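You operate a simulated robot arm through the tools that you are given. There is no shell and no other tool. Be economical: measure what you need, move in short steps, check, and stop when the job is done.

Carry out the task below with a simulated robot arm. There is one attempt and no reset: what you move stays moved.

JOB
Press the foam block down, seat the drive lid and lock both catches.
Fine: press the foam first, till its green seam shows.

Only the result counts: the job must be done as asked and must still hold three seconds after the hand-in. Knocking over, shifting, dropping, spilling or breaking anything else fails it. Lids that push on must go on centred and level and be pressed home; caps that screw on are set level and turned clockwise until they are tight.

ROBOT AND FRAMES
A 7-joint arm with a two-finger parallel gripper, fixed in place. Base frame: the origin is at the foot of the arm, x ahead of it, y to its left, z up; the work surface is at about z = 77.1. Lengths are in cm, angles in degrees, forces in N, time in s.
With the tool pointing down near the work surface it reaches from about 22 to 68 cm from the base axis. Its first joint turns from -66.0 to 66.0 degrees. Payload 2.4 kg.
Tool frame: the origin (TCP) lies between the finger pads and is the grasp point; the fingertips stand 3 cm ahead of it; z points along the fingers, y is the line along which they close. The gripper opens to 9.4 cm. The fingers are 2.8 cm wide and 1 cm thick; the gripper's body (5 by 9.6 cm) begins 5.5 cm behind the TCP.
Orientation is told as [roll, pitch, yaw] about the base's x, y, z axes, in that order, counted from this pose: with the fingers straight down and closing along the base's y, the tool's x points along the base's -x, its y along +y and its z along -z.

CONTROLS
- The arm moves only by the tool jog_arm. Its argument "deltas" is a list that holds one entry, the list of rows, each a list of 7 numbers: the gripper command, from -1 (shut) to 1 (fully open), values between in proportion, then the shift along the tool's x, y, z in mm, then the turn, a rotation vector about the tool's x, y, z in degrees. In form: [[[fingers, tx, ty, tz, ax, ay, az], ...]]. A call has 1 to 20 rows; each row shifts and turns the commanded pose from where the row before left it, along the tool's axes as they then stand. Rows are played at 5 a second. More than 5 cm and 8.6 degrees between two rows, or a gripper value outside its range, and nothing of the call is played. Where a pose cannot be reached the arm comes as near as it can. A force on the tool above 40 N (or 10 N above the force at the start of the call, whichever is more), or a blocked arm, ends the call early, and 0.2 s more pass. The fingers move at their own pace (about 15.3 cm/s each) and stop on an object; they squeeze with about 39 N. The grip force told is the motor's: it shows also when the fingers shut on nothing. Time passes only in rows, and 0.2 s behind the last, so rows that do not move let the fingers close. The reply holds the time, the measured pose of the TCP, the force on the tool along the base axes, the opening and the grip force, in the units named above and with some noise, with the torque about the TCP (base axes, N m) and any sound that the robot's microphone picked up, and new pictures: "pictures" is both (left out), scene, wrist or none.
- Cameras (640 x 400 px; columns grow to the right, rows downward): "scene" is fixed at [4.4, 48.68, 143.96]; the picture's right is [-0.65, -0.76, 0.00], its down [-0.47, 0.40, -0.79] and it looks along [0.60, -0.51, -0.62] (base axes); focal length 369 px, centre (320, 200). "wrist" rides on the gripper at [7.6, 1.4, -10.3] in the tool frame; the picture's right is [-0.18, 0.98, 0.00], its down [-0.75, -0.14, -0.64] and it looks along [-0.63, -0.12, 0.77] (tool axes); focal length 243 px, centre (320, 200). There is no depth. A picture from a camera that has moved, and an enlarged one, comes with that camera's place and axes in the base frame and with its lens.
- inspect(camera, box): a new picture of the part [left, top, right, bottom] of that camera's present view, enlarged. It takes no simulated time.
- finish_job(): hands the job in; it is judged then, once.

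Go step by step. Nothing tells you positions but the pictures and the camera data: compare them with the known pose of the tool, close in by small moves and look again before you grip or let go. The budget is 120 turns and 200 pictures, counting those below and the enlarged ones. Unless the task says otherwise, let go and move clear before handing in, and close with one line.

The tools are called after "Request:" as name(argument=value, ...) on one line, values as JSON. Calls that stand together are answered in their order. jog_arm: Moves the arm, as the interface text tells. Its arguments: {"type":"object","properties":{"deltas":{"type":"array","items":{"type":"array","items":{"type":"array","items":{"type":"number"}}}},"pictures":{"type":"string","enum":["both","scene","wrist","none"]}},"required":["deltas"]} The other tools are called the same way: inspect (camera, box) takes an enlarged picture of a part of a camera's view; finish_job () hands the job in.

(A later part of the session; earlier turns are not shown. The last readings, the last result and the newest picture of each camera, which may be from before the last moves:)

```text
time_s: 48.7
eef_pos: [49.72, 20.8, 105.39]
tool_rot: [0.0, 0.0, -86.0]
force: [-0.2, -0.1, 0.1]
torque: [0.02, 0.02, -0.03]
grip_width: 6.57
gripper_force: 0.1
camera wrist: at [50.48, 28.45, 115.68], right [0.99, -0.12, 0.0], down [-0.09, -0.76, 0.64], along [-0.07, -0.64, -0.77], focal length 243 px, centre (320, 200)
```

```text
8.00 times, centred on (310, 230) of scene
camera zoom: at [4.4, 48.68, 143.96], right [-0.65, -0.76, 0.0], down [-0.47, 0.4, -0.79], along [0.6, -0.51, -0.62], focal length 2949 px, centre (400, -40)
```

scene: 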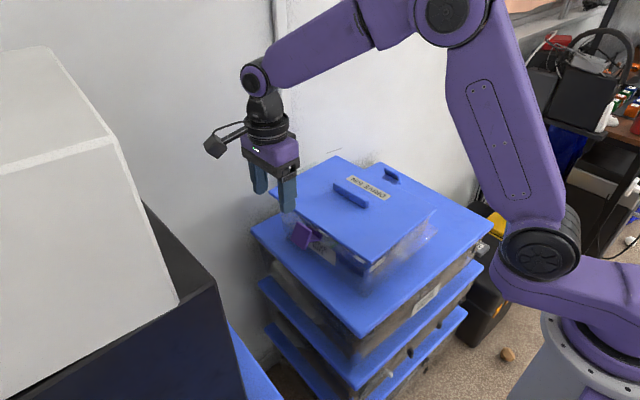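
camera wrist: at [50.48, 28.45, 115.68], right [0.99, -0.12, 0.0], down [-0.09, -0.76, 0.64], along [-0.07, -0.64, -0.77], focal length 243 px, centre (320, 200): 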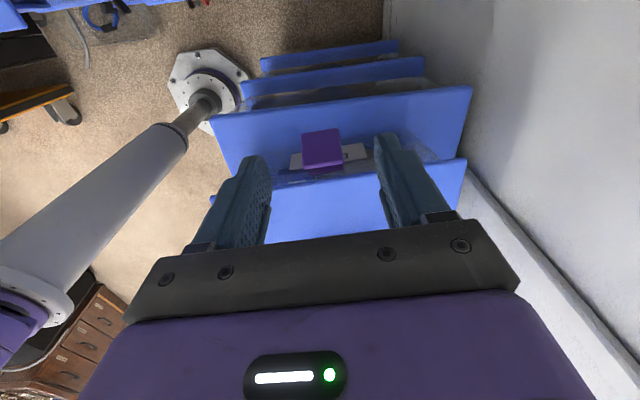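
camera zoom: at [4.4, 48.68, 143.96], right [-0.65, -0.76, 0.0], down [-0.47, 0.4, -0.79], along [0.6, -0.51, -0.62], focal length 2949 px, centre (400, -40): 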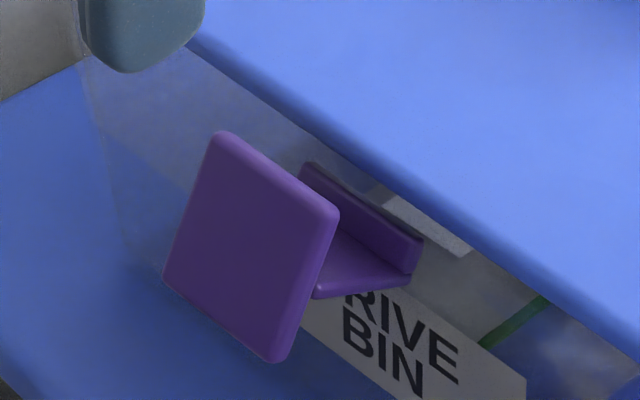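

After backing off, the plate fell back to its rest angle. My push had been too low, almost straight at the hinge. I'll straddle the plate's side edges from above.

Request:
jog_arm(deltas=[[[0.4, -24, -4, 0, 0, 0, 0], [0.4, -24, -4, 0, 0, 0, 0], [0.4, 0, 0, 40, 0, 0, 0], [0.4, 0, 0, 40, 0, 0, 0], [0.4, 0, 0, 25, 0, 0, 0], [0.4, 0, 0, 0, 0, 0, 0]]], pictures="wrist")

Request:
inspect(camera="wrist", box=[220, 60, 420, 230])

Request:
inspect(camera="scene", box=[265, 190, 345, 255])

```text
time_s: 50.1
eef_pos: [49.07, 15.76, 94.78]
tool_rot: [0.2, 0.0, -86.1]
force: [0.3, -0.5, 0.6]
torque: [0.0, 0.0, -0.03]
grip_width: 6.55
gripper_force: 0.0
camera wrist: at [49.91, 23.49, 105.14], right [0.99, -0.12, 0.0], down [-0.09, -0.76, 0.64], along [-0.07, -0.64, -0.77], focal length 243 px, centre (320, 200)
```

wrist: 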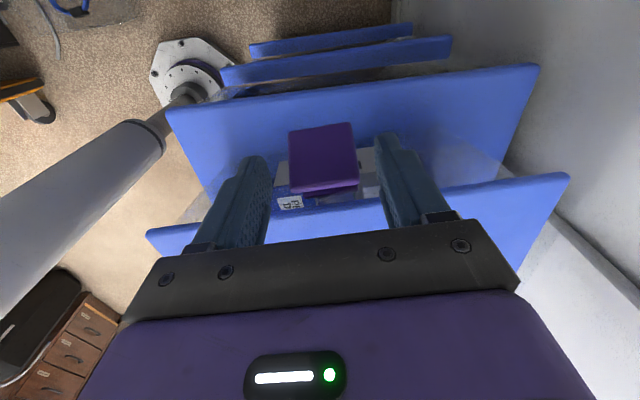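

```text
2.35 times, centred on (320, 145) of wrist
camera zoom: at [49.91, 23.49, 105.14], right [0.99, -0.12, 0.0], down [-0.09, -0.76, 0.64], along [-0.07, -0.64, -0.77], focal length 571 px, centre (320, 329)
```

zoom: 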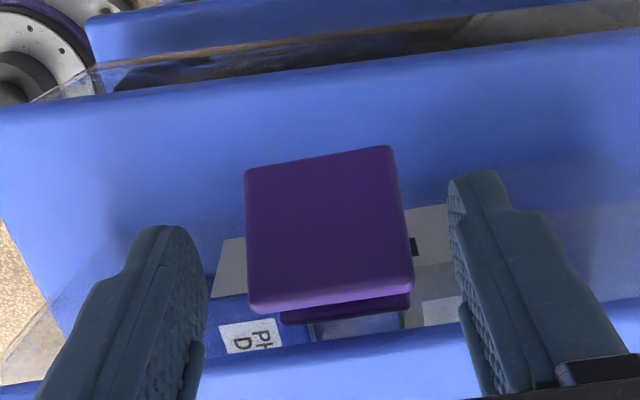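

```text
6.15 times, centred on (305, 222) of scene
camera zoom: at [4.4, 48.68, 143.96], right [-0.65, -0.76, 0.0], down [-0.47, 0.4, -0.79], along [0.6, -0.51, -0.62], focal length 2269 px, centre (412, 62)
```

zoom: 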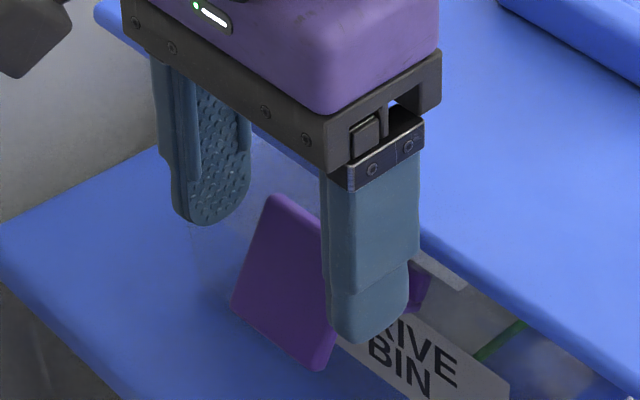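

The fingers are centred on the plate. I'll lower to grip depth and close gently.

Request:
jog_arm(deltas=[[[0.4, 2.5, 1.5, 10, 0, 0, 0], [0.4, 0, 0, 10, 0, 0, 0], [0.4, 0, 0, 5, 0, 0, 0], [0.1, 0, 0, 0, 0, 0, 0], [0.02, 0, 0, 0, 0, 0, 0], [0.02, 0, 0, 0, 0, 0, 0]]], pictures="wrist")

Request:
inspect(camera="wrist", box=[220, 60, 420, 230])

Request:
inspect(camera="scene", box=[265, 190, 345, 255])

```text
time_s: 51.5
eef_pos: [49.31, 15.97, 92.34]
tool_rot: [-0.1, 0.0, -86.1]
force: [-3.3, 0.5, 1.0]
torque: [0.1, 0.01, -0.06]
grip_width: 4.9
gripper_force: 25.1
camera wrist: at [50.16, 23.64, 102.66], right [0.99, -0.12, 0.0], down [-0.09, -0.76, 0.64], along [-0.07, -0.64, -0.77], focal length 243 px, centre (320, 200)
```

wrist: 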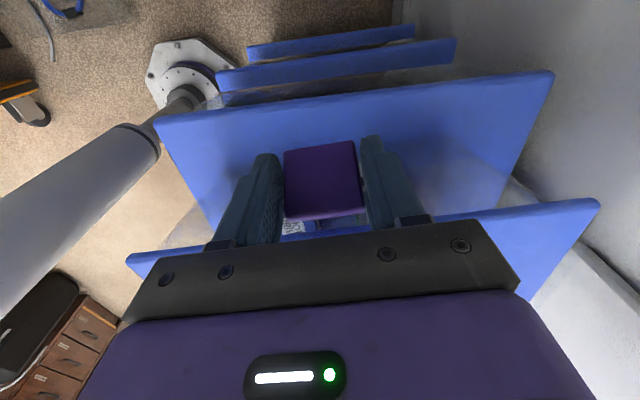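

```text
2.35 times, centred on (320, 145) of wrist
camera zoom: at [50.16, 23.64, 102.66], right [0.99, -0.12, 0.0], down [-0.09, -0.76, 0.64], along [-0.07, -0.64, -0.77], focal length 571 px, centre (320, 329)
```

zoom: 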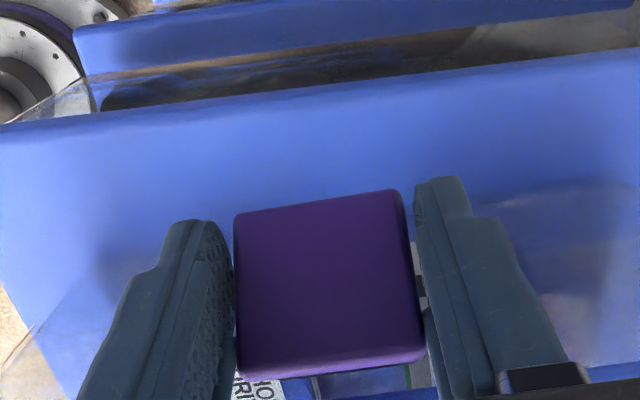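

```text
6.15 times, centred on (305, 222) of scene
camera zoom: at [4.4, 48.68, 143.96], right [-0.65, -0.76, 0.0], down [-0.47, 0.4, -0.79], along [0.6, -0.51, -0.62], focal length 2269 px, centre (412, 62)
```

zoom: 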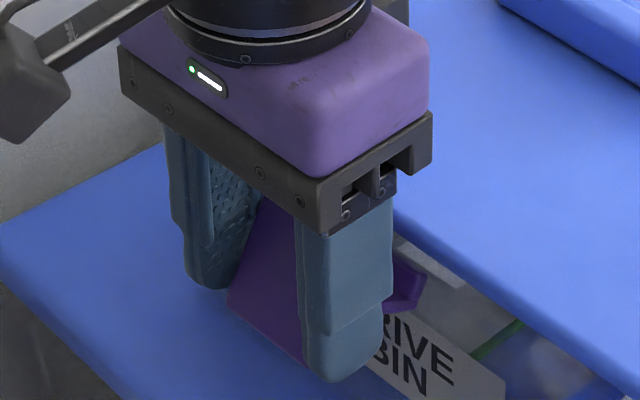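

The plate is held at its edges (4.9 cm wide). I'll tighten and drag the bin back +1.6 cm in y.

Request:
jog_arm(deltas=[[[-1, 0, 0, 0, 0, 0, 0], [-1, 0, 0, 0, 0, 0, 0], [-1, 3, 0.2, 0, 0, 0, 0], [-1, 3, 0.2, 0, 0, 0, 0], [-1, 3, 0.2, 0, 0, 0, 0], [-1, 3, 0.2, 0, 0, 0, 0], [-1, 3, 0.2, 0, 0, 0, 0], [-1, 0, 0, 0, 0, 0, 0]]], pictures="none")

Request:
inspect(camera="scene", box=[250, 150, 450, 290])

```text
time_s: 53.3
eef_pos: [49.18, 17.7, 92.35]
tool_rot: [0.1, 0.0, -86.0]
force: [1.1, -0.7, 0.1]
torque: [0.09, -0.1, 0.14]
grip_width: 4.88
gripper_force: 39.5
```

```text
2.86 times, centred on (350, 220) of scene
camera zoom: at [4.41, 48.68, 143.96], right [-0.65, -0.76, 0.0], down [-0.47, 0.4, -0.79], along [0.6, -0.51, -0.62], focal length 1053 px, centre (234, 143)
```

zoom: 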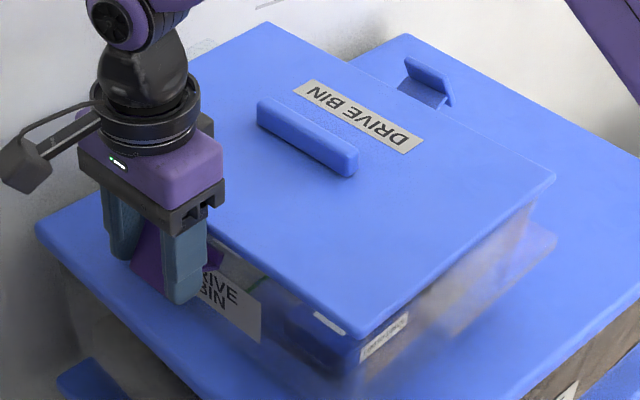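

The bin is back to within about 1–2 mm. I'll swing the catch up along its arc.

Request:
jog_arm(deltas=[[[-1, -1.8, 0, -4.4, 0, 0, 0], [-1, -2.5, 0, -4.3, 0, 0, 0], [-1, -2.9, 0, -4.0, 0, 0, 0], [-1, -3.5, 0, -3.6, 0, 0, 0], [-1, -3.8, 0, -3.2, 0, 0, 0], [-1, 0, 0, 0, 0, 0, 0]]], pictures="wrist")

Request:
inspect(camera="scene", box=[250, 150, 450, 290])

Request:
inspect(camera="scene", box=[265, 190, 345, 255])

```text
time_s: 54.7
eef_pos: [49.35, 16.16, 94.27]
tool_rot: [0.0, 0.0, -86.0]
force: [-1.0, 1.1, -8.9]
torque: [1.13, 0.14, -0.03]
grip_width: 4.85
gripper_force: 39.2
camera wrist: at [50.21, 23.87, 104.55], right [0.99, -0.12, 0.0], down [-0.09, -0.76, 0.64], along [-0.07, -0.64, -0.77], focal length 243 px, centre (320, 200)
```

wrist: 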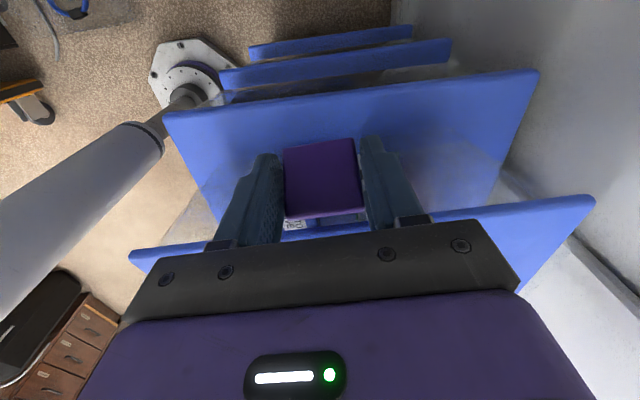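

```text
2.86 times, centred on (350, 220) of scene
camera zoom: at [4.42, 48.68, 143.96], right [-0.65, -0.76, 0.0], down [-0.47, 0.4, -0.79], along [0.6, -0.51, -0.62], focal length 1053 px, centre (234, 143)
```

zoom: 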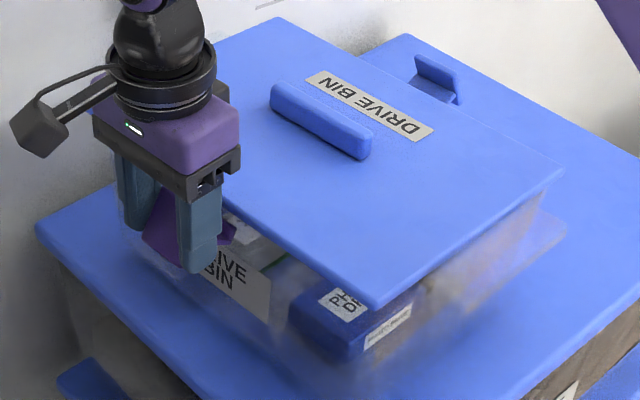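

```text
6.15 times, centred on (305, 222) of scene
camera zoom: at [4.42, 48.68, 143.96], right [-0.65, -0.76, 0.0], down [-0.47, 0.4, -0.79], along [0.6, -0.51, -0.62], focal length 2269 px, centre (412, 62)
```

zoom: 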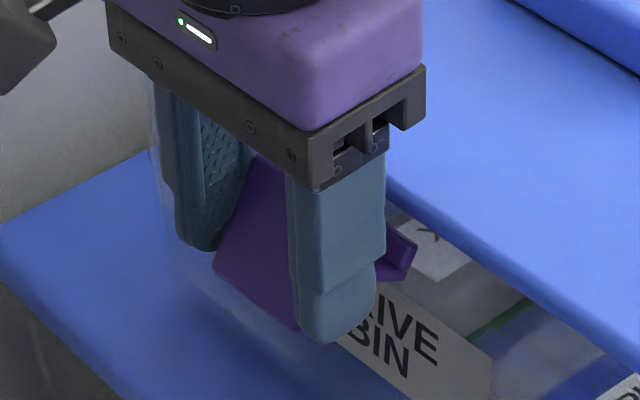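

The grip holds the plate's angle rigidly, so the bin edge was being lifted. I'll lower it back the same way at once.

Request:
jog_arm(deltas=[[[-1, 3.8, 0, 3.2, 0, 0, 0], [-1, 3.5, 0, 3.6, 0, 0, 0], [-1, 2.9, 0, 4.0, 0, 0, 0], [-1, 2.5, 0, 4.3, 0, 0, 0], [-1, 1.8, 0, 4.4, 0, 0, 0], [-1, 0, 0, 0, 0, 0, 0]]], pictures="none")

Request:
inspect(camera="scene", box=[250, 150, 450, 290])

```text
time_s: 56.1
eef_pos: [49.46, 17.5, 92.48]
tool_rot: [0.2, 0.0, -86.0]
force: [-5.7, -2.8, 24.6]
torque: [-1.0, 0.02, -0.08]
grip_width: 4.88
gripper_force: 38.6
```

```text
2.86 times, centred on (350, 220) of scene
camera zoom: at [4.35, 48.66, 143.97], right [-0.65, -0.76, 0.0], down [-0.47, 0.4, -0.79], along [0.6, -0.51, -0.62], focal length 1053 px, centre (234, 143)
```

zoom: 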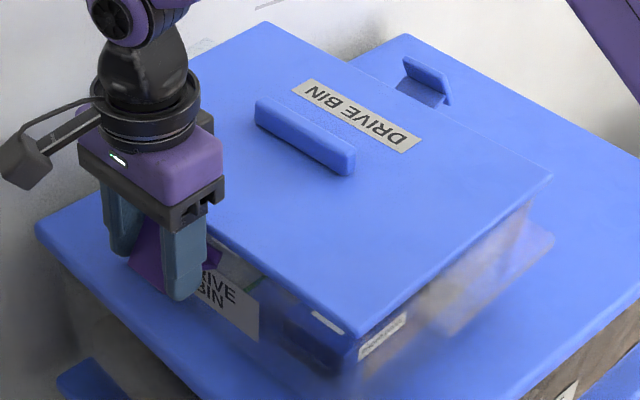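

It's back down in place. Now I'll rotate the tool about the hinge axis together with the arc, 20° first.

Request:
jog_arm(deltas=[[[-1, 0, 0, -1.2, 0, 0, 0], [-1, -3.3, 0, -3.2, 0, 5, 0], [-1, -3.3, 0, -3.2, 0, 5, 0], [-1, -3.3, 0, -3.2, 0, 5, 0], [-1, -3.3, 0, -3.2, 0, 5, 0], [-1, 0, 0, 0, 0, 0, 0]]], pictures="none")

Request:
inspect(camera="scene", box=[250, 150, 450, 290])

Request:
inspect(camera="scene", box=[265, 190, 345, 255])

```text
time_s: 57.5
eef_pos: [49.29, 15.9, 93.36]
tool_rot: [0.0, 20.0, -86.0]
force: [2.1, 2.8, 5.4]
torque: [-0.04, -0.06, 0.16]
grip_width: 4.86
gripper_force: 39.0
```

```text
2.86 times, centred on (350, 220) of scene
camera zoom: at [4.4, 48.68, 143.96], right [-0.65, -0.76, 0.0], down [-0.47, 0.4, -0.79], along [0.6, -0.51, -0.62], focal length 1053 px, centre (234, 143)
```

zoom: 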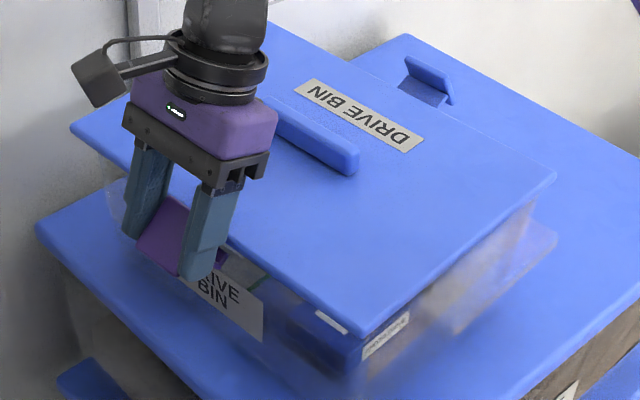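

```text
6.15 times, centred on (305, 222) of scene
camera zoom: at [4.4, 48.68, 143.96], right [-0.65, -0.76, 0.0], down [-0.47, 0.4, -0.79], along [0.6, -0.51, -0.62], focal length 2269 px, centre (412, 62)
```

zoom: 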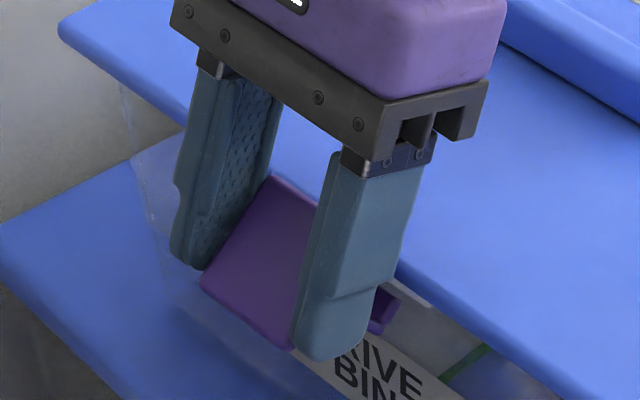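

It works: the catch rotated 20°, the bin is at its original place, and the forces are small. I'll continue another 20°.

Request:
jog_arm(deltas=[[[-1, -3.3, 0, -3.4, 0, 5, 0], [-1, -3.3, 0, -3.3, 0, 5, 0], [-1, -3.3, 0, -3.3, 0, 5, 0], [-1, -3.3, 0, -3.3, 0, 5, 0], [-1, 0, 0, 0, 0, 0, 0]]], pictures="none")

Request:
inspect(camera="scene", box=[250, 150, 450, 290])

Request:
inspect(camera="scene", box=[265, 190, 345, 255])

```text
time_s: 58.7
eef_pos: [49.35, 14.2, 93.95]
tool_rot: [0.0, 40.0, -86.2]
force: [-1.2, 0.1, -4.3]
torque: [0.02, 0.13, -0.05]
grip_width: 4.86
gripper_force: 39.1
```

```text
2.86 times, centred on (350, 220) of scene
camera zoom: at [4.41, 48.68, 143.96], right [-0.65, -0.76, 0.0], down [-0.47, 0.4, -0.79], along [0.6, -0.51, -0.62], focal length 1053 px, centre (234, 143)
```

zoom: 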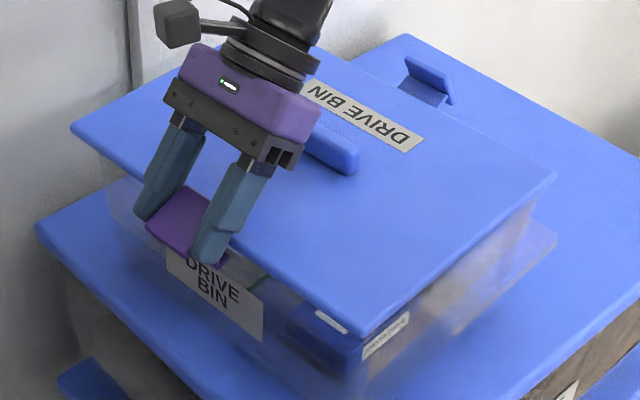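

```text
6.15 times, centred on (305, 222) of scene
camera zoom: at [4.41, 48.68, 143.96], right [-0.65, -0.76, 0.0], down [-0.47, 0.4, -0.79], along [0.6, -0.51, -0.62], focal length 2269 px, centre (412, 62)
```

zoom: 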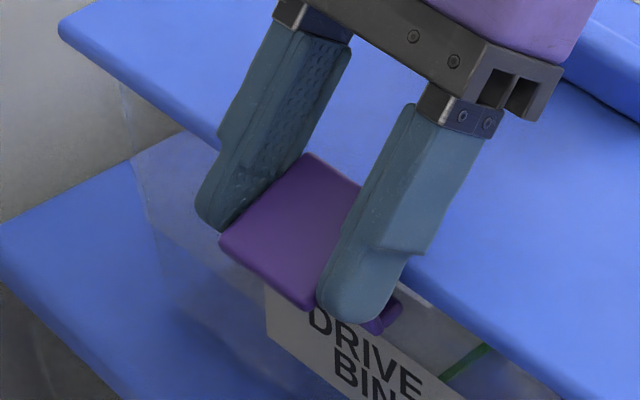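

It's progressing well. I'll do another 10° and check the clearance to the lid.

Request:
jog_arm(deltas=[[[-1, -3.3, 0, -3.2, 0, 5, 0], [-1, -3.3, 0, -3.2, 0, 5, 0], [-1, 0, 0, 0, 0, 0, 0]]], pictures="wrist")

Request:
inspect(camera="scene", box=[265, 190, 345, 255])

```text
time_s: 59.5
eef_pos: [49.44, 13.39, 94.15]
tool_rot: [0.0, 50.1, -86.1]
force: [-2.0, -0.3, -6.0]
torque: [-0.04, 0.23, -0.15]
grip_width: 4.87
gripper_force: 39.4
camera wrist: at [51.13, 10.55, 106.62], right [0.99, -0.05, -0.14], down [-0.07, -0.98, -0.17], along [-0.13, 0.17, -0.98], focal length 243 px, centre (320, 200)
```

wrist: 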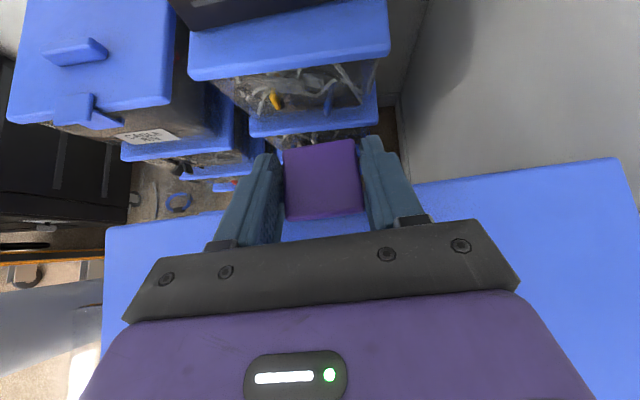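

```text
6.15 times, centred on (305, 222) of scene
camera zoom: at [4.41, 48.68, 143.96], right [-0.65, -0.76, 0.0], down [-0.47, 0.4, -0.79], along [0.6, -0.51, -0.62], focal length 2269 px, centre (412, 62)
```

zoom: 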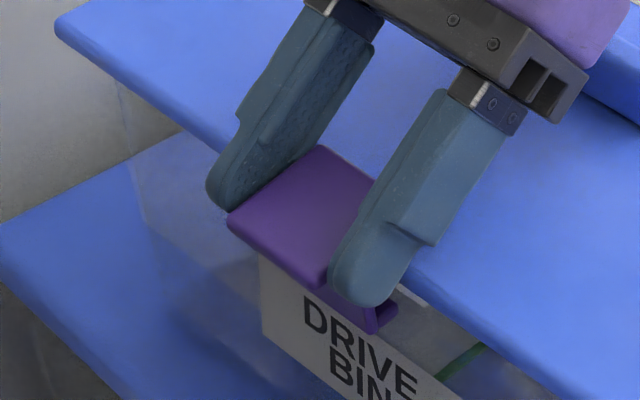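

It's nearly horizontal now. I'll do a final ~8° with a little less lift.

Request:
jog_arm(deltas=[[[-1, -3.0, 0, -2.0, 0, 4, 0], [-1, -2.6, 0, -2.2, 0, 4, 0], [-1, 0, 0, 0, 0, 0, 0]]], pictures="none")

Request:
inspect(camera="scene", box=[265, 190, 345, 255])

Request:
inspect(camera="scene", box=[250, 150, 450, 290])

```text
time_s: 60.3
eef_pos: [49.6, 12.78, 94.06]
tool_rot: [0.3, 58.1, -85.8]
force: [3.3, 4.3, 4.8]
torque: [0.02, 0.24, 0.03]
grip_width: 4.85
gripper_force: 39.9
```

```text
6.15 times, centred on (305, 222) of scene
camera zoom: at [4.41, 48.69, 143.96], right [-0.65, -0.76, 0.0], down [-0.47, 0.4, -0.79], along [0.6, -0.51, -0.62], focal length 2269 px, centre (412, 62)
```

zoom: 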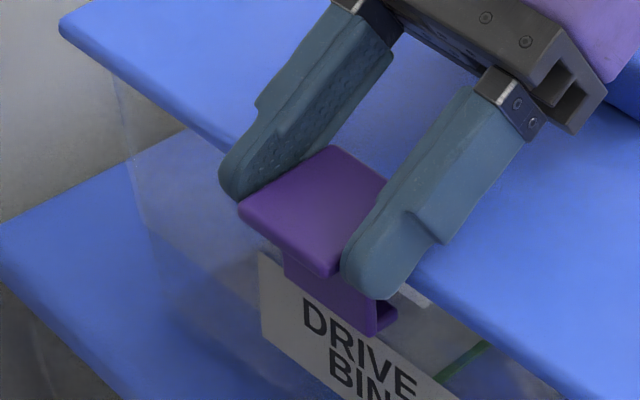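

```text
2.86 times, centred on (350, 220) of scene
camera zoom: at [4.41, 48.69, 143.96], right [-0.65, -0.76, 0.0], down [-0.47, 0.4, -0.79], along [0.6, -0.51, -0.62], focal length 1053 px, centre (234, 143)
```

zoom: 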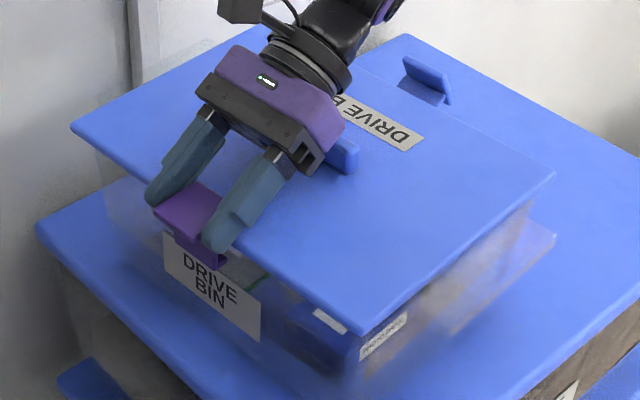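

It's almost there. I'll try a few more degrees to seat it, watching for resistance or a click.

Request:
jog_arm(deltas=[[[-1, -2.0, 0, -1.4, 0, 3, 0], [-1, -2.0, 0, -1.4, 0, 3, 0], [-1, 0, 0, 0, 0, 0, 0]]], pictures="none")

Request:
inspect(camera="scene", box=[265, 190, 345, 255])

```text
time_s: 60.9
eef_pos: [49.57, 12.62, 94.05]
tool_rot: [0.4, 62.3, -85.5]
force: [-5.3, 2.1, 18.4]
torque: [-4.43, 0.37, -0.5]
grip_width: 4.85
gripper_force: 39.3
stopped in row 2: the force on the tool passed its limit at 47 N (the readings are from after the stop); the commanded pose is now the measured one
```

```text
6.15 times, centred on (305, 222) of scene
camera zoom: at [4.36, 48.7, 143.96], right [-0.65, -0.76, 0.0], down [-0.47, 0.4, -0.79], along [0.6, -0.51, -0.62], focal length 2269 px, centre (412, 62)
```

zoom: 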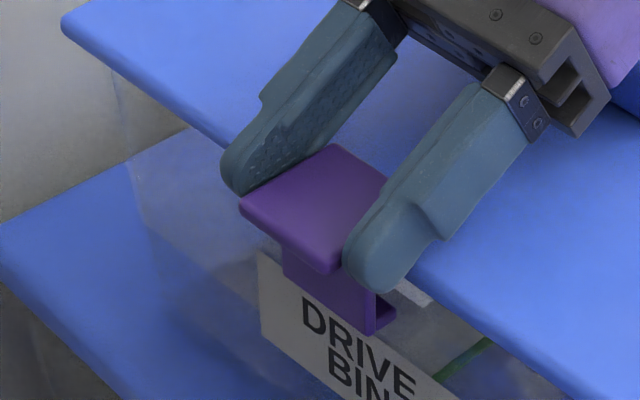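

It met firm resistance, so the plate is against the lid. I'll relax, open the fingers, lift straight up, and check whether the catch stays.

Request:
jog_arm(deltas=[[[-1, 0.8, 0, 0.6, 0, -2, 0], [0.4, 0, 0, 0, 0, 0, 0], [0.4, 0, 0, 0, 0, 0, 0], [0.4, 17.6, 0, -9.4, 0, 0, 0], [0.4, 35, 0, -18, 0, 0, 0], [0.4, 0, 0, 0, 0, 0, 0]]], pictures="scene")

Request:
inspect(camera="scene", box=[265, 190, 345, 255])

```text
time_s: 62.3
eef_pos: [49.66, 12.98, 99.9]
tool_rot: [0.3, 60.3, -85.6]
force: [0.3, 0.0, 0.6]
torque: [-0.01, 0.01, -0.03]
grip_width: 6.57
gripper_force: 0.1
```

scene: 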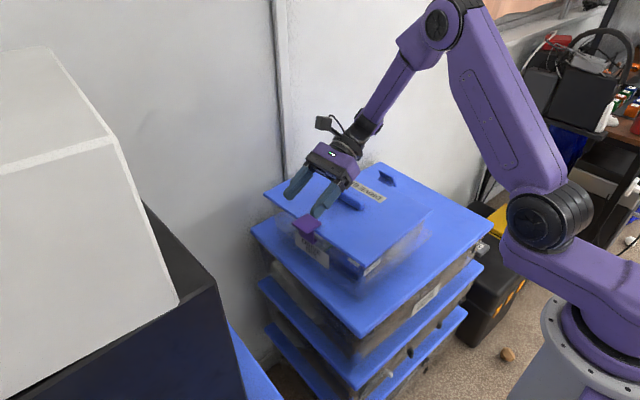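

```text
6.15 times, centred on (305, 222) of scene
camera zoom: at [4.4, 48.68, 143.96], right [-0.65, -0.76, 0.0], down [-0.47, 0.4, -0.79], along [0.6, -0.51, -0.62], focal length 2269 px, centre (412, 62)
```

zoom: 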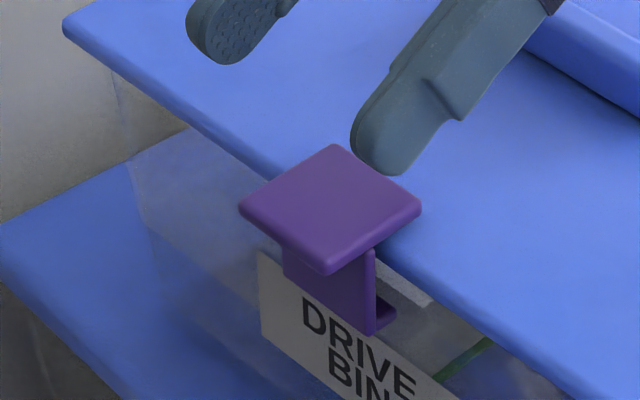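

The purple catch stays over the lid edge. I'll return the tool to vertical, close the fingers and press down on the catch's inner half to make sure it's home.

Request:
jog_arm(deltas=[[[0.4, 0, 0, -20, 0, -8.5, 0], [-1, 0, 0, -10, 0, -8.5, 0], [-1, 0, 0, 0, 0, -8.5, 0], [-1, 0, 0, 0, 0, -8.5, 0], [-1, 0, 0, 0, 0, -8.5, 0], [-1, 0, 0, 0, 0, -8.5, 0], [-1, 0, 0, 0, 0, -8.5, 0], [-1, 0, 0, 0, 0, -0.8, 0], [-1, 0, 0, 0, 0, 0, 0]]])

Request:
inspect(camera="scene", box=[250, 150, 450, 290])

```text
time_s: 64.3
eef_pos: [49.82, 10.26, 101.67]
tool_rot: [0.3, -0.1, -85.9]
force: [-0.4, -0.2, 0.1]
torque: [0.01, 0.0, 0.03]
grip_width: 0.01
gripper_force: 32.9
camera wrist: at [50.65, 18.02, 111.91], right [0.99, -0.11, 0.0], down [-0.09, -0.76, 0.64], along [-0.07, -0.64, -0.77], focal length 243 px, centre (320, 200)
```

scene: 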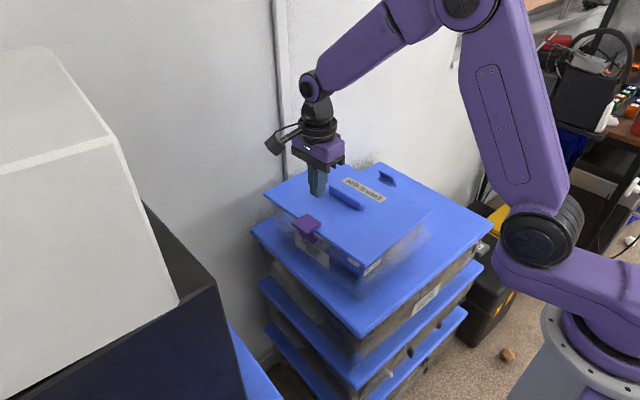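
wrist: 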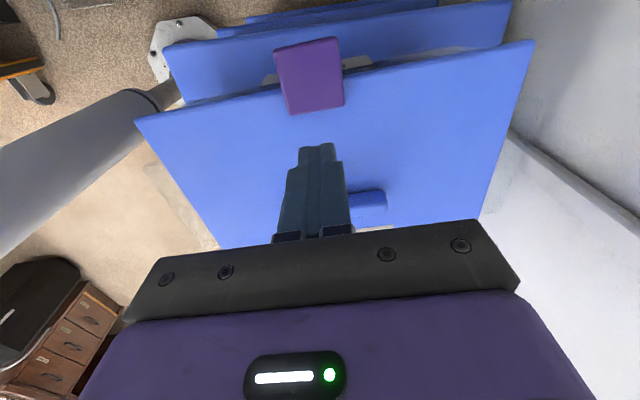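

```text
2.86 times, centred on (350, 220) of scene
camera zoom: at [4.4, 48.68, 143.96], right [-0.65, -0.76, 0.0], down [-0.47, 0.4, -0.79], along [0.6, -0.51, -0.62], focal length 1053 px, centre (234, 143)
```

zoom: 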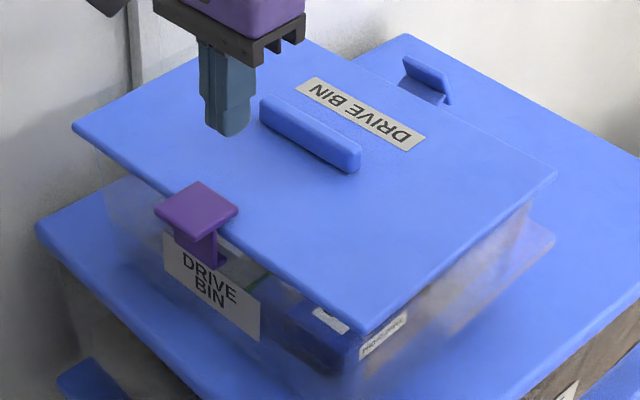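

The plate covers y≈11.3–15.9 over the lid edge. I'll press down on its inner part.

Request:
jog_arm(deltas=[[[-1, 19.5, 0, 0, 0, 0, 0], [-1, 0, 0, 40, 0, 0, 0], [-1, 0, 0, 12, 0, 0, 0], [-1, 0, 0, 2, 0, 0, 0], [-1, 0, 0, 2, 0, 0, 0], [-1, 0, 0, 1, 0, 0, 0], [-1, 0, 0, 1, 0, 0, 0], [-1, 0, 0, 1, 0, 0, 0], [-1, 0, 0, 1, 0, 0, 0], [-1, 0, 0, 1, 0, 0, 0], [-1, 0, 0, 1, 0, 0, 0]]], pictures="none")

Request:
inspect(camera="scene", box=[265, 190, 345, 255])

```text
time_s: 65.6
eef_pos: [49.65, 12.18, 96.17]
tool_rot: [0.2, 0.0, -85.9]
force: [-5.3, -1.1, 11.7]
torque: [0.04, 0.18, 0.01]
grip_width: 0.0
gripper_force: 32.7
stopped in row 6: the force on the tool passed its limit at 45 N (the readings are from after the stop); the commanded pose is now the measured one
```

```text
6.15 times, centred on (305, 222) of scene
camera zoom: at [4.37, 48.67, 143.96], right [-0.65, -0.76, 0.0], down [-0.47, 0.4, -0.79], along [0.6, -0.51, -0.62], focal length 2269 px, centre (412, 62)
```

zoom: 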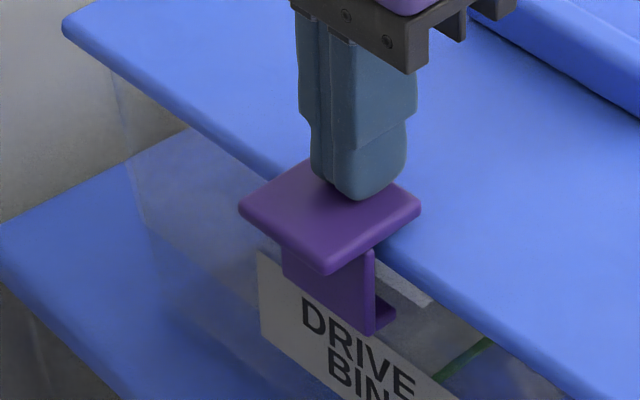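

The plate is firm at its stop (45 N with no movement). Next is the blue catch: I'll lift, turn the gripper by 180°, and move to the -y side.

Request:
jog_arm(deltas=[[[-1, 0, 0, -40, 0, 0, 0], [-1, 0, 0, -40, 0, 0, 0], [-1, 0, 0, -30, 0, 0, -8.5], [0.4, 0, 0, 0, 0, 0, -8.5], [0.4, 0, 0, 0, 0, 0, -8.5], [0.4, 0, 0, 0, 0, 0, -8.5], [0.4, 0, 0, 0, 0, 0, -8.5], [0.4, 0, 0, 0, 0, 0, -8.5], [0.4, 0, 0, 0, 0, 0, -8.5], [0.4, 0, 0, 0, 0, 0, -8.5], [0.4, 0, 0, 0, 0, 0, -8.5], [0.4, 0, 0, 0, 0, 0, -0.9], [0.4, 0, -45, 0, 0, 0, 0], [0.4, 0, -45, 0, 0, 0, 0], [0.4, 0, -45, 0, 0, 0, 0], [0.4, 0, -45, 0, 0, 0, 0], [0.4, 0, -45, 0, 0, 0, 0], [0.4, 0, -45, 0, 0, 0, 0], [0.4, 0, -30, 0, 0, 0, 0]]])

```text
time_s: 69.6
eef_pos: [44.97, -17.47, 107.11]
tool_rot: [0.0, -0.3, -8.5]
force: [-0.6, -0.9, -0.2]
torque: [0.04, -0.01, -0.01]
grip_width: 6.57
gripper_force: 0.0
camera wrist: at [37.53, -14.93, 117.38], right [0.33, 0.94, 0.0], down [0.72, -0.25, 0.65], along [0.61, -0.21, -0.76], focal length 243 px, centre (320, 200)
```

scene: 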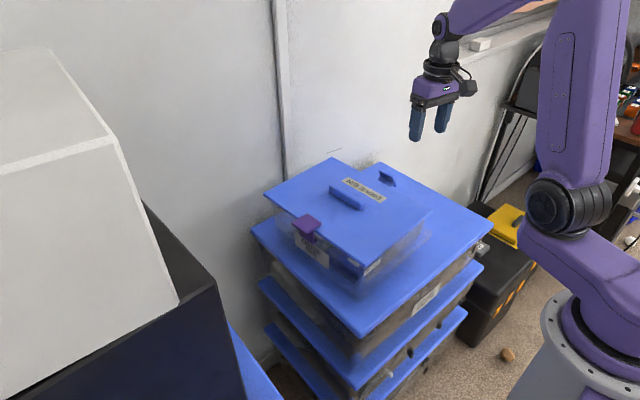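
wrist: 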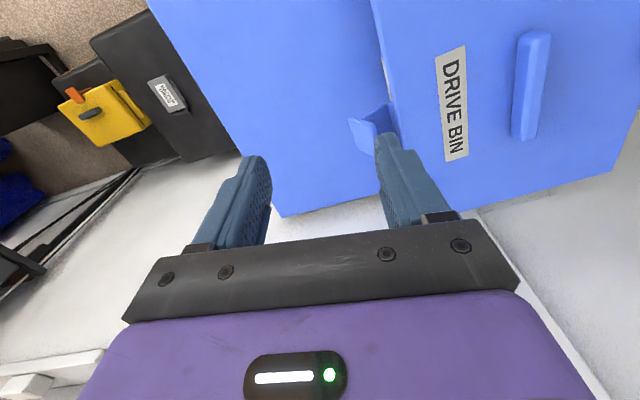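

I'll continue turning to yaw +94° and move in toward the blue catch's x.

Request:
jog_arm(deltas=[[[0.4, -34, -8, 0, 0, 0, 0], [0.4, -33, -7, 0, 0, 0, 0], [0.4, 0, 0, 0, 0, 0, -8.54], [0.4, 0, 0, 0, 0, 0, -8.54], [0.4, 0, 0, 0, 0, 0, -8.54], [0.4, 0, 0, 0, 0, 0, -8.54], [0.4, 0, 0, 0, 0, 0, -8.54], [0.4, 0, 0, 0, 0, 0, -8.54], [0.4, 0, 0, 0, 0, 0, -8.54], [0.4, 0, 0, 0, 0, 0, -8.54], [0.4, 0, 0, 0, 0, 0, -8.54], [0.4, 0, 0, 0, 0, 0, -8.54], [0.4, 0, 0, 0, 0, 0, -8.54], [0.4, 0, 0, 0, 0, 0, -8.54], [0.4, 0, 0, 0, 0, 0, 0]]])

Request:
inspect(camera="wrist", box=[220, 60, 420, 230])

Request:
inspect(camera="scene", box=[355, 160, 415, 205])

```text
time_s: 72.8
eef_pos: [51.58, -19.89, 107.29]
tool_rot: [-0.2, -0.1, 94.1]
force: [0.5, -0.1, 0.4]
torque: [-0.05, 0.01, 0.04]
grip_width: 6.58
gripper_force: 0.1
camera wrist: at [50.58, -27.62, 117.63], right [-0.99, 0.11, 0.0], down [0.08, 0.76, 0.64], along [0.08, 0.64, -0.77], focal length 243 px, centre (320, 200)
```

scene: 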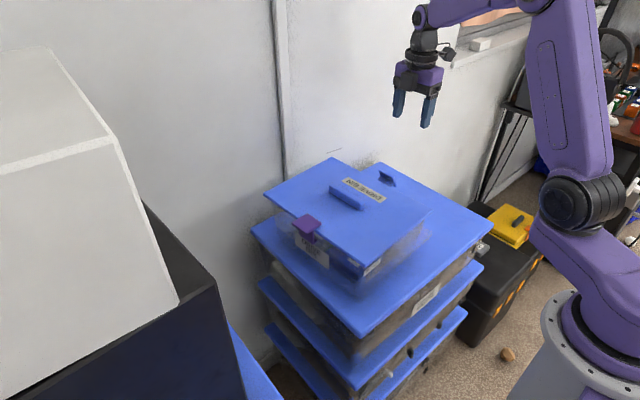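
wrist: 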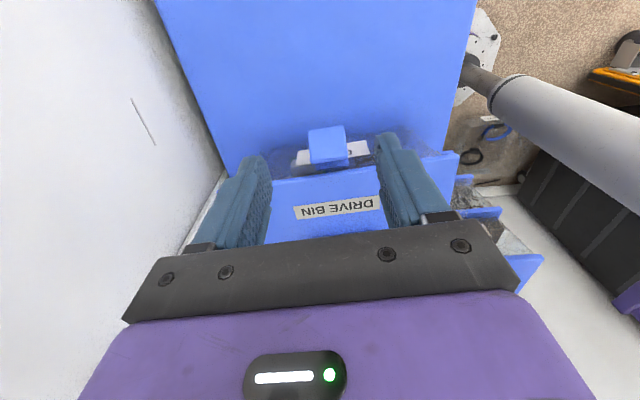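

```text
2.35 times, centred on (320, 145) of wrist
camera zoom: at [50.58, -27.62, 117.63], right [-0.99, 0.11, 0.0], down [0.08, 0.76, 0.64], along [0.08, 0.64, -0.77], focal length 571 px, centre (320, 329)
```

zoom: 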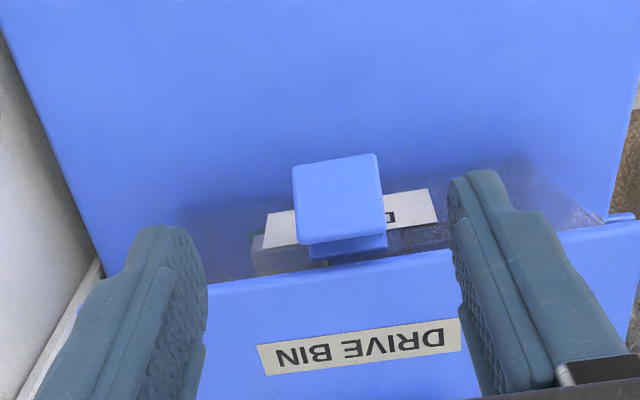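

```text
8.89 times, centred on (385, 182) of scene
camera zoom: at [4.4, 48.68, 143.96], right [-0.65, -0.76, 0.0], down [-0.47, 0.4, -0.79], along [0.6, -0.51, -0.62], focal length 3277 px, centre (-258, 356)
```

zoom: 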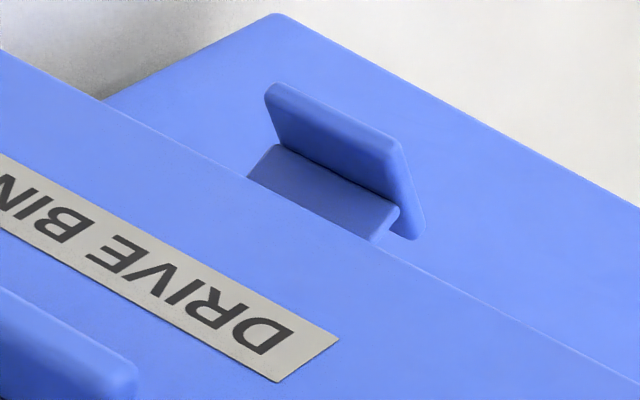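

The blue catch mirrors the purple one, with its plate at about (51.5, -14.1, 90.8). I'll come down over it with the fingers straddling its side edges.

Request:
jog_arm(deltas=[[[0.4, -26, -1.3, 0, 0, 0, 0], [0.4, -26.4, -1.4, 0, 0, 0, 0], [0.4, 0, 0, 40, 0, 0, 0], [0.4, 0, 0, 40, 0, 0, 0], [0.4, 0, 0, 40, 0, 0, 0], [0.4, 0, 0, 6, 0, 0, 0], [0.4, 0, 0, 0, 0, 0, 0]]], pictures="wrist")

Request:
inspect(camera="wrist", box=[220, 60, 420, 230])

Request:
inspect(camera="scene", box=[345, 145, 425, 210])

```text
time_s: 74.4
eef_pos: [51.77, -14.61, 94.75]
tool_rot: [-0.2, 0.1, 93.9]
force: [0.2, -1.1, -0.6]
torque: [0.04, -0.03, 0.02]
grip_width: 6.54
gripper_force: 0.1
camera wrist: at [50.7, -22.33, 105.08], right [-0.99, 0.12, 0.0], down [0.09, 0.76, 0.64], along [0.08, 0.64, -0.77], focal length 243 px, centre (320, 200)
```

wrist: 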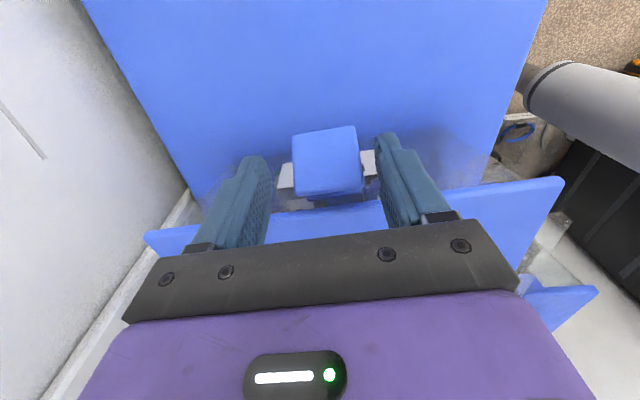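

```text
2.35 times, centred on (320, 145) of wrist
camera zoom: at [50.7, -22.33, 105.08], right [-0.99, 0.12, 0.0], down [0.09, 0.76, 0.64], along [0.08, 0.64, -0.77], focal length 571 px, centre (320, 329)
```

zoom: 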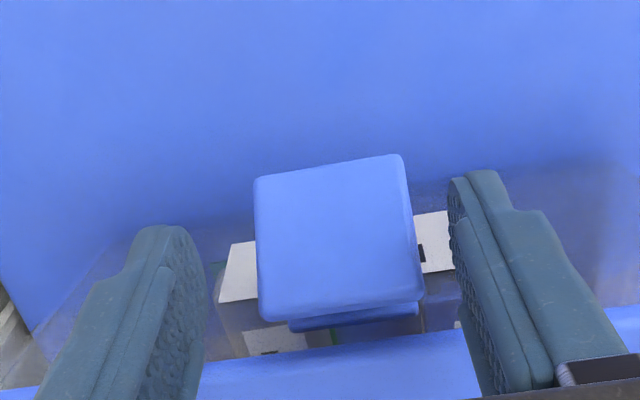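

```text
6.15 times, centred on (385, 178) of scene
camera zoom: at [4.4, 48.68, 143.96], right [-0.65, -0.76, 0.0], down [-0.47, 0.4, -0.79], along [0.6, -0.51, -0.62], focal length 2269 px, centre (-80, 338)
```

zoom: 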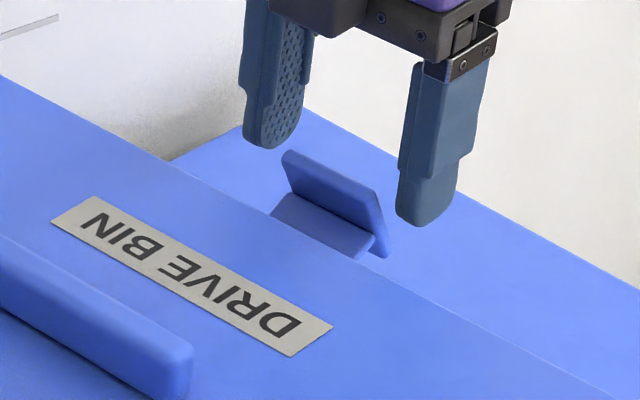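

It's well aligned. I'll lower and close on the blue plate.

Request:
jog_arm(deltas=[[[0.4, 0.5, 1.5, 10, 0, 0, 0], [0.4, 0, 0, 10, 0, 0, 0], [0.4, 0, 0, 4, 0, 0, 0], [0.1, 0, 0, 0, 0, 0, 0], [0.03, 0, 0, 0, 0, 0, 0], [0.03, 0, 0, 0, 0, 0, 0], [-1, 0, 0, 0, 0, 0, 0], [-1, 0, 0, 0, 0, 0, 0]]], pictures="wrist")

Request:
inspect(camera="scene", box=[250, 150, 450, 290])

```text
time_s: 76.2
eef_pos: [51.51, -14.65, 92.17]
tool_rot: [-0.2, 0.0, 94.1]
force: [-1.0, -0.7, -0.4]
torque: [-0.16, 0.11, 0.08]
grip_width: 4.84
gripper_force: 39.1
camera wrist: at [50.5, -22.39, 102.49], right [-0.99, 0.12, 0.0], down [0.09, 0.76, 0.64], along [0.08, 0.64, -0.77], focal length 243 px, centre (320, 200)
```

wrist: 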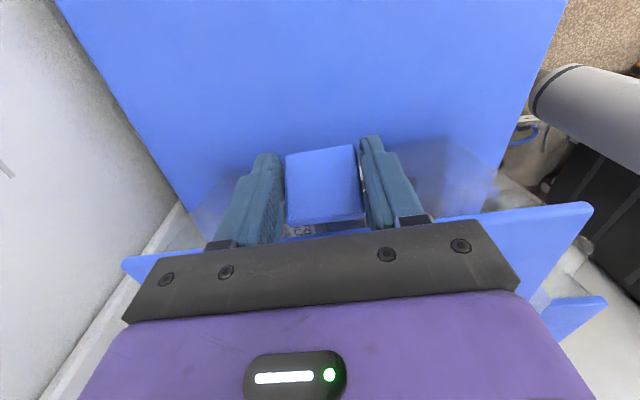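

```text
2.86 times, centred on (350, 220) of scene
camera zoom: at [4.41, 48.68, 143.96], right [-0.65, -0.76, 0.0], down [-0.47, 0.4, -0.79], along [0.6, -0.51, -0.62], focal length 1053 px, centre (234, 143)
```

zoom: 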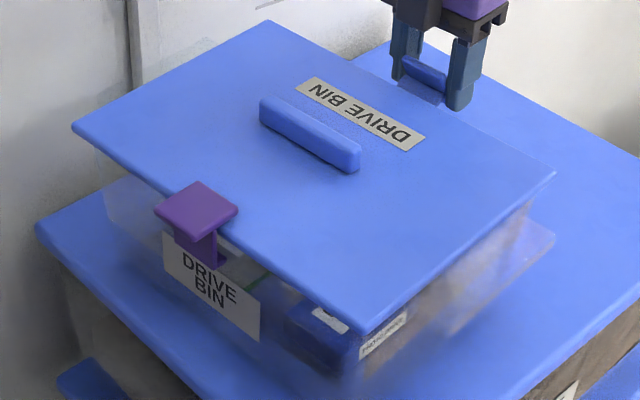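

The blue plate is gripped and the bin is undisturbed. I'll swing it 20° with the same motion.

Request:
jog_arm(deltas=[[[-1, -3.1, 0, -3.3, 0, 5, 0], [-1, -3.1, 0, -3.3, 0, 5, 0], [-1, -3.1, 0, -3.3, 0, 5, 0], [-1, -3.1, 0, -3.3, 0, 5, 0], [-1, 0, 0, 0, 0, 0, 0]]], pictures="none")

Request:
inspect(camera="scene", box=[250, 150, 450, 290])

Request:
inspect(camera="scene", box=[345, 145, 425, 210])

```text
time_s: 77.4
eef_pos: [51.4, -13.32, 93.44]
tool_rot: [-0.3, 20.0, 93.8]
force: [-0.8, -0.8, 0.0]
torque: [-0.15, -0.1, 0.09]
grip_width: 4.87
gripper_force: 39.0
```

```text
2.86 times, centred on (350, 220) of scene
camera zoom: at [4.41, 48.68, 143.96], right [-0.65, -0.76, 0.0], down [-0.47, 0.4, -0.79], along [0.6, -0.51, -0.62], focal length 1053 px, centre (234, 143)
```

zoom: 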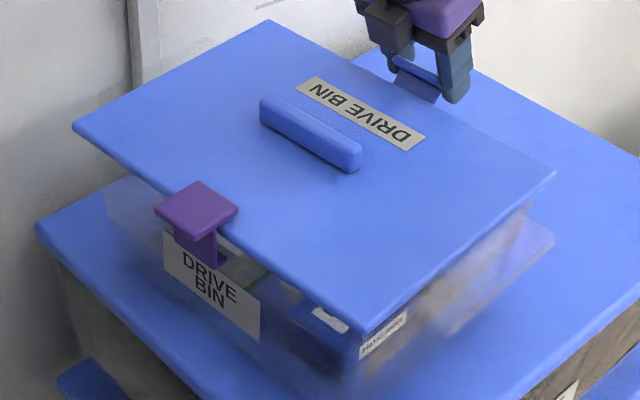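

```text
6.15 times, centred on (385, 178) of scene
camera zoom: at [4.41, 48.68, 143.96], right [-0.65, -0.76, 0.0], down [-0.47, 0.4, -0.79], along [0.6, -0.51, -0.62], focal length 2269 px, centre (-80, 338)
```

zoom: 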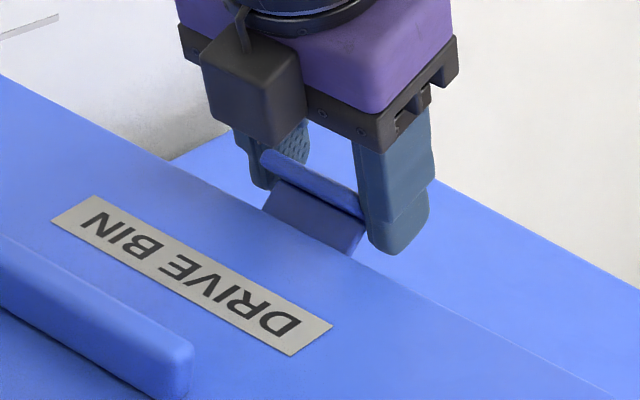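

Zero force and no bin motion. Before going further I'll check the gripper's clearance with a full scene view.

Request:
inspect(camera="scene", box=[320, 60, 480, 200])

```text
2.86 times, centred on (400, 130) of scene
camera zoom: at [4.41, 48.68, 143.96], right [-0.65, -0.76, 0.0], down [-0.47, 0.4, -0.79], along [0.6, -0.51, -0.62], focal length 1053 px, centre (91, 400)
```

zoom: 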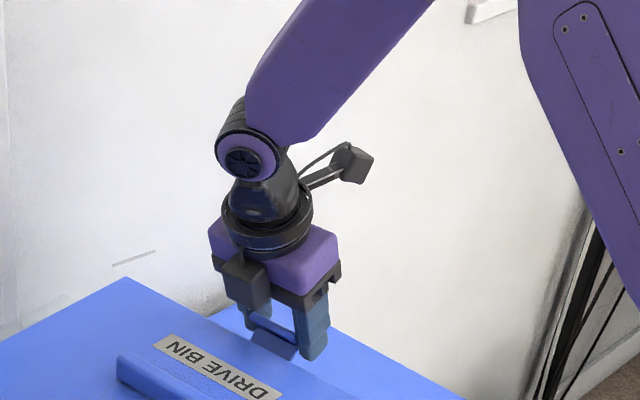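

There's a box on the gripper's inner side too, so I'll limit the swing to about 58°, as before. I'll continue 20° more.

Request:
jog_arm(deltas=[[[-1, -3.1, 0, -3.3, 0, 5, 0], [-1, -3.1, 0, -3.3, 0, 5, 0], [-1, -3.1, 0, -3.3, 0, 5, 0], [-1, -3.1, 0, -3.3, 0, 5, 0], [-1, 0, 0, 0, 0, 0, 0]]], pictures="none")

Request:
inspect(camera="scene", box=[250, 150, 450, 290])

Request:
inspect(camera="scene", box=[345, 135, 425, 200])

```text
time_s: 78.6
eef_pos: [51.23, -11.68, 94.16]
tool_rot: [-0.4, 40.2, 93.8]
force: [-5.7, -1.0, 18.8]
torque: [0.09, 0.31, 0.29]
grip_width: 4.86
gripper_force: 38.1
```

```text
2.86 times, centred on (350, 220) of scene
camera zoom: at [4.36, 48.68, 143.96], right [-0.65, -0.76, 0.0], down [-0.47, 0.4, -0.79], along [0.6, -0.51, -0.62], focal length 1053 px, centre (234, 143)
```

zoom: 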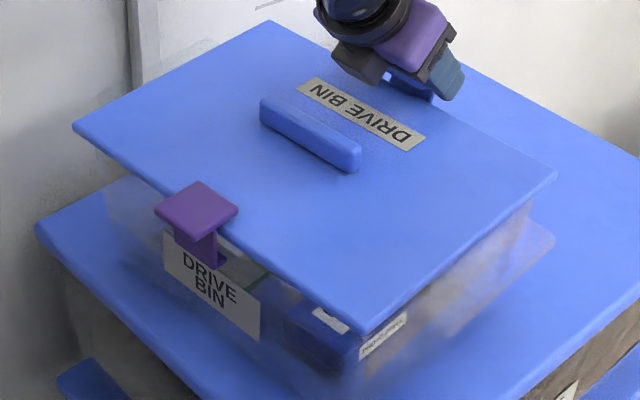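

```text
6.15 times, centred on (385, 168) of scene
camera zoom: at [4.36, 48.68, 143.96], right [-0.65, -0.76, 0.0], down [-0.47, 0.4, -0.79], along [0.6, -0.51, -0.62], focal length 2269 px, centre (-80, 400)
```

zoom: 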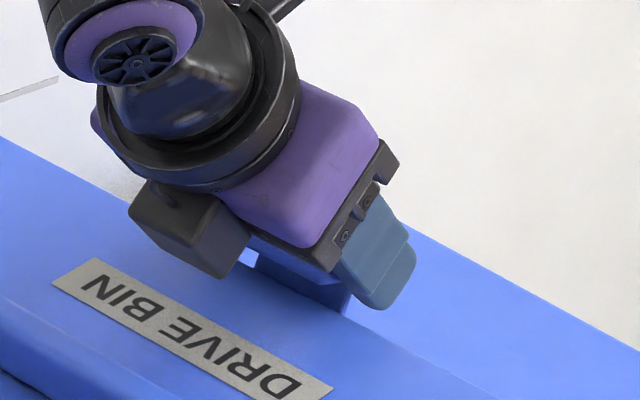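

The arc is slightly low (18 N of compression along the arm). I'll lift 1.2 mm and continue 10°.

Request:
jog_arm(deltas=[[[-1, 0.8, 0, -0.9, 0, 0, 0], [-1, -2.9, 0, -3.3, 0, 5, 0], [-1, -2.9, 0, -3.3, 0, 5, 0], [-1, 0, 0, 0, 0, 0, 0]]], pictures="none")

Request:
inspect(camera="scene", box=[345, 135, 425, 200])

```text
time_s: 79.6
eef_pos: [51.08, -10.7, 94.21]
tool_rot: [-0.4, 50.0, 93.7]
force: [0.8, -2.1, -0.2]
torque: [-0.08, -0.27, -0.26]
grip_width: 4.86
gripper_force: 38.9
```

```text
6.15 times, centred on (385, 168) of scene
camera zoom: at [4.41, 48.68, 143.96], right [-0.65, -0.76, 0.0], down [-0.47, 0.4, -0.79], along [0.6, -0.51, -0.62], focal length 2269 px, centre (-80, 400)
```

zoom: 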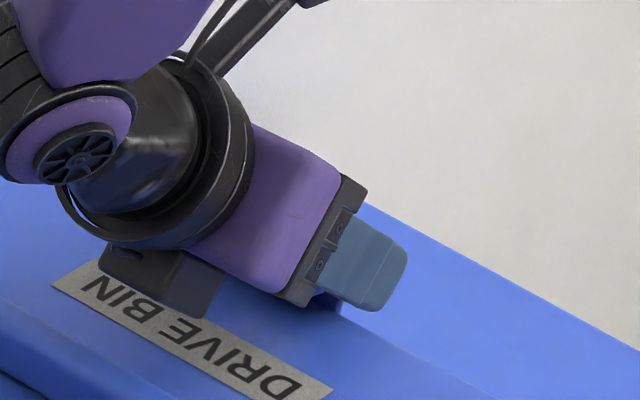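

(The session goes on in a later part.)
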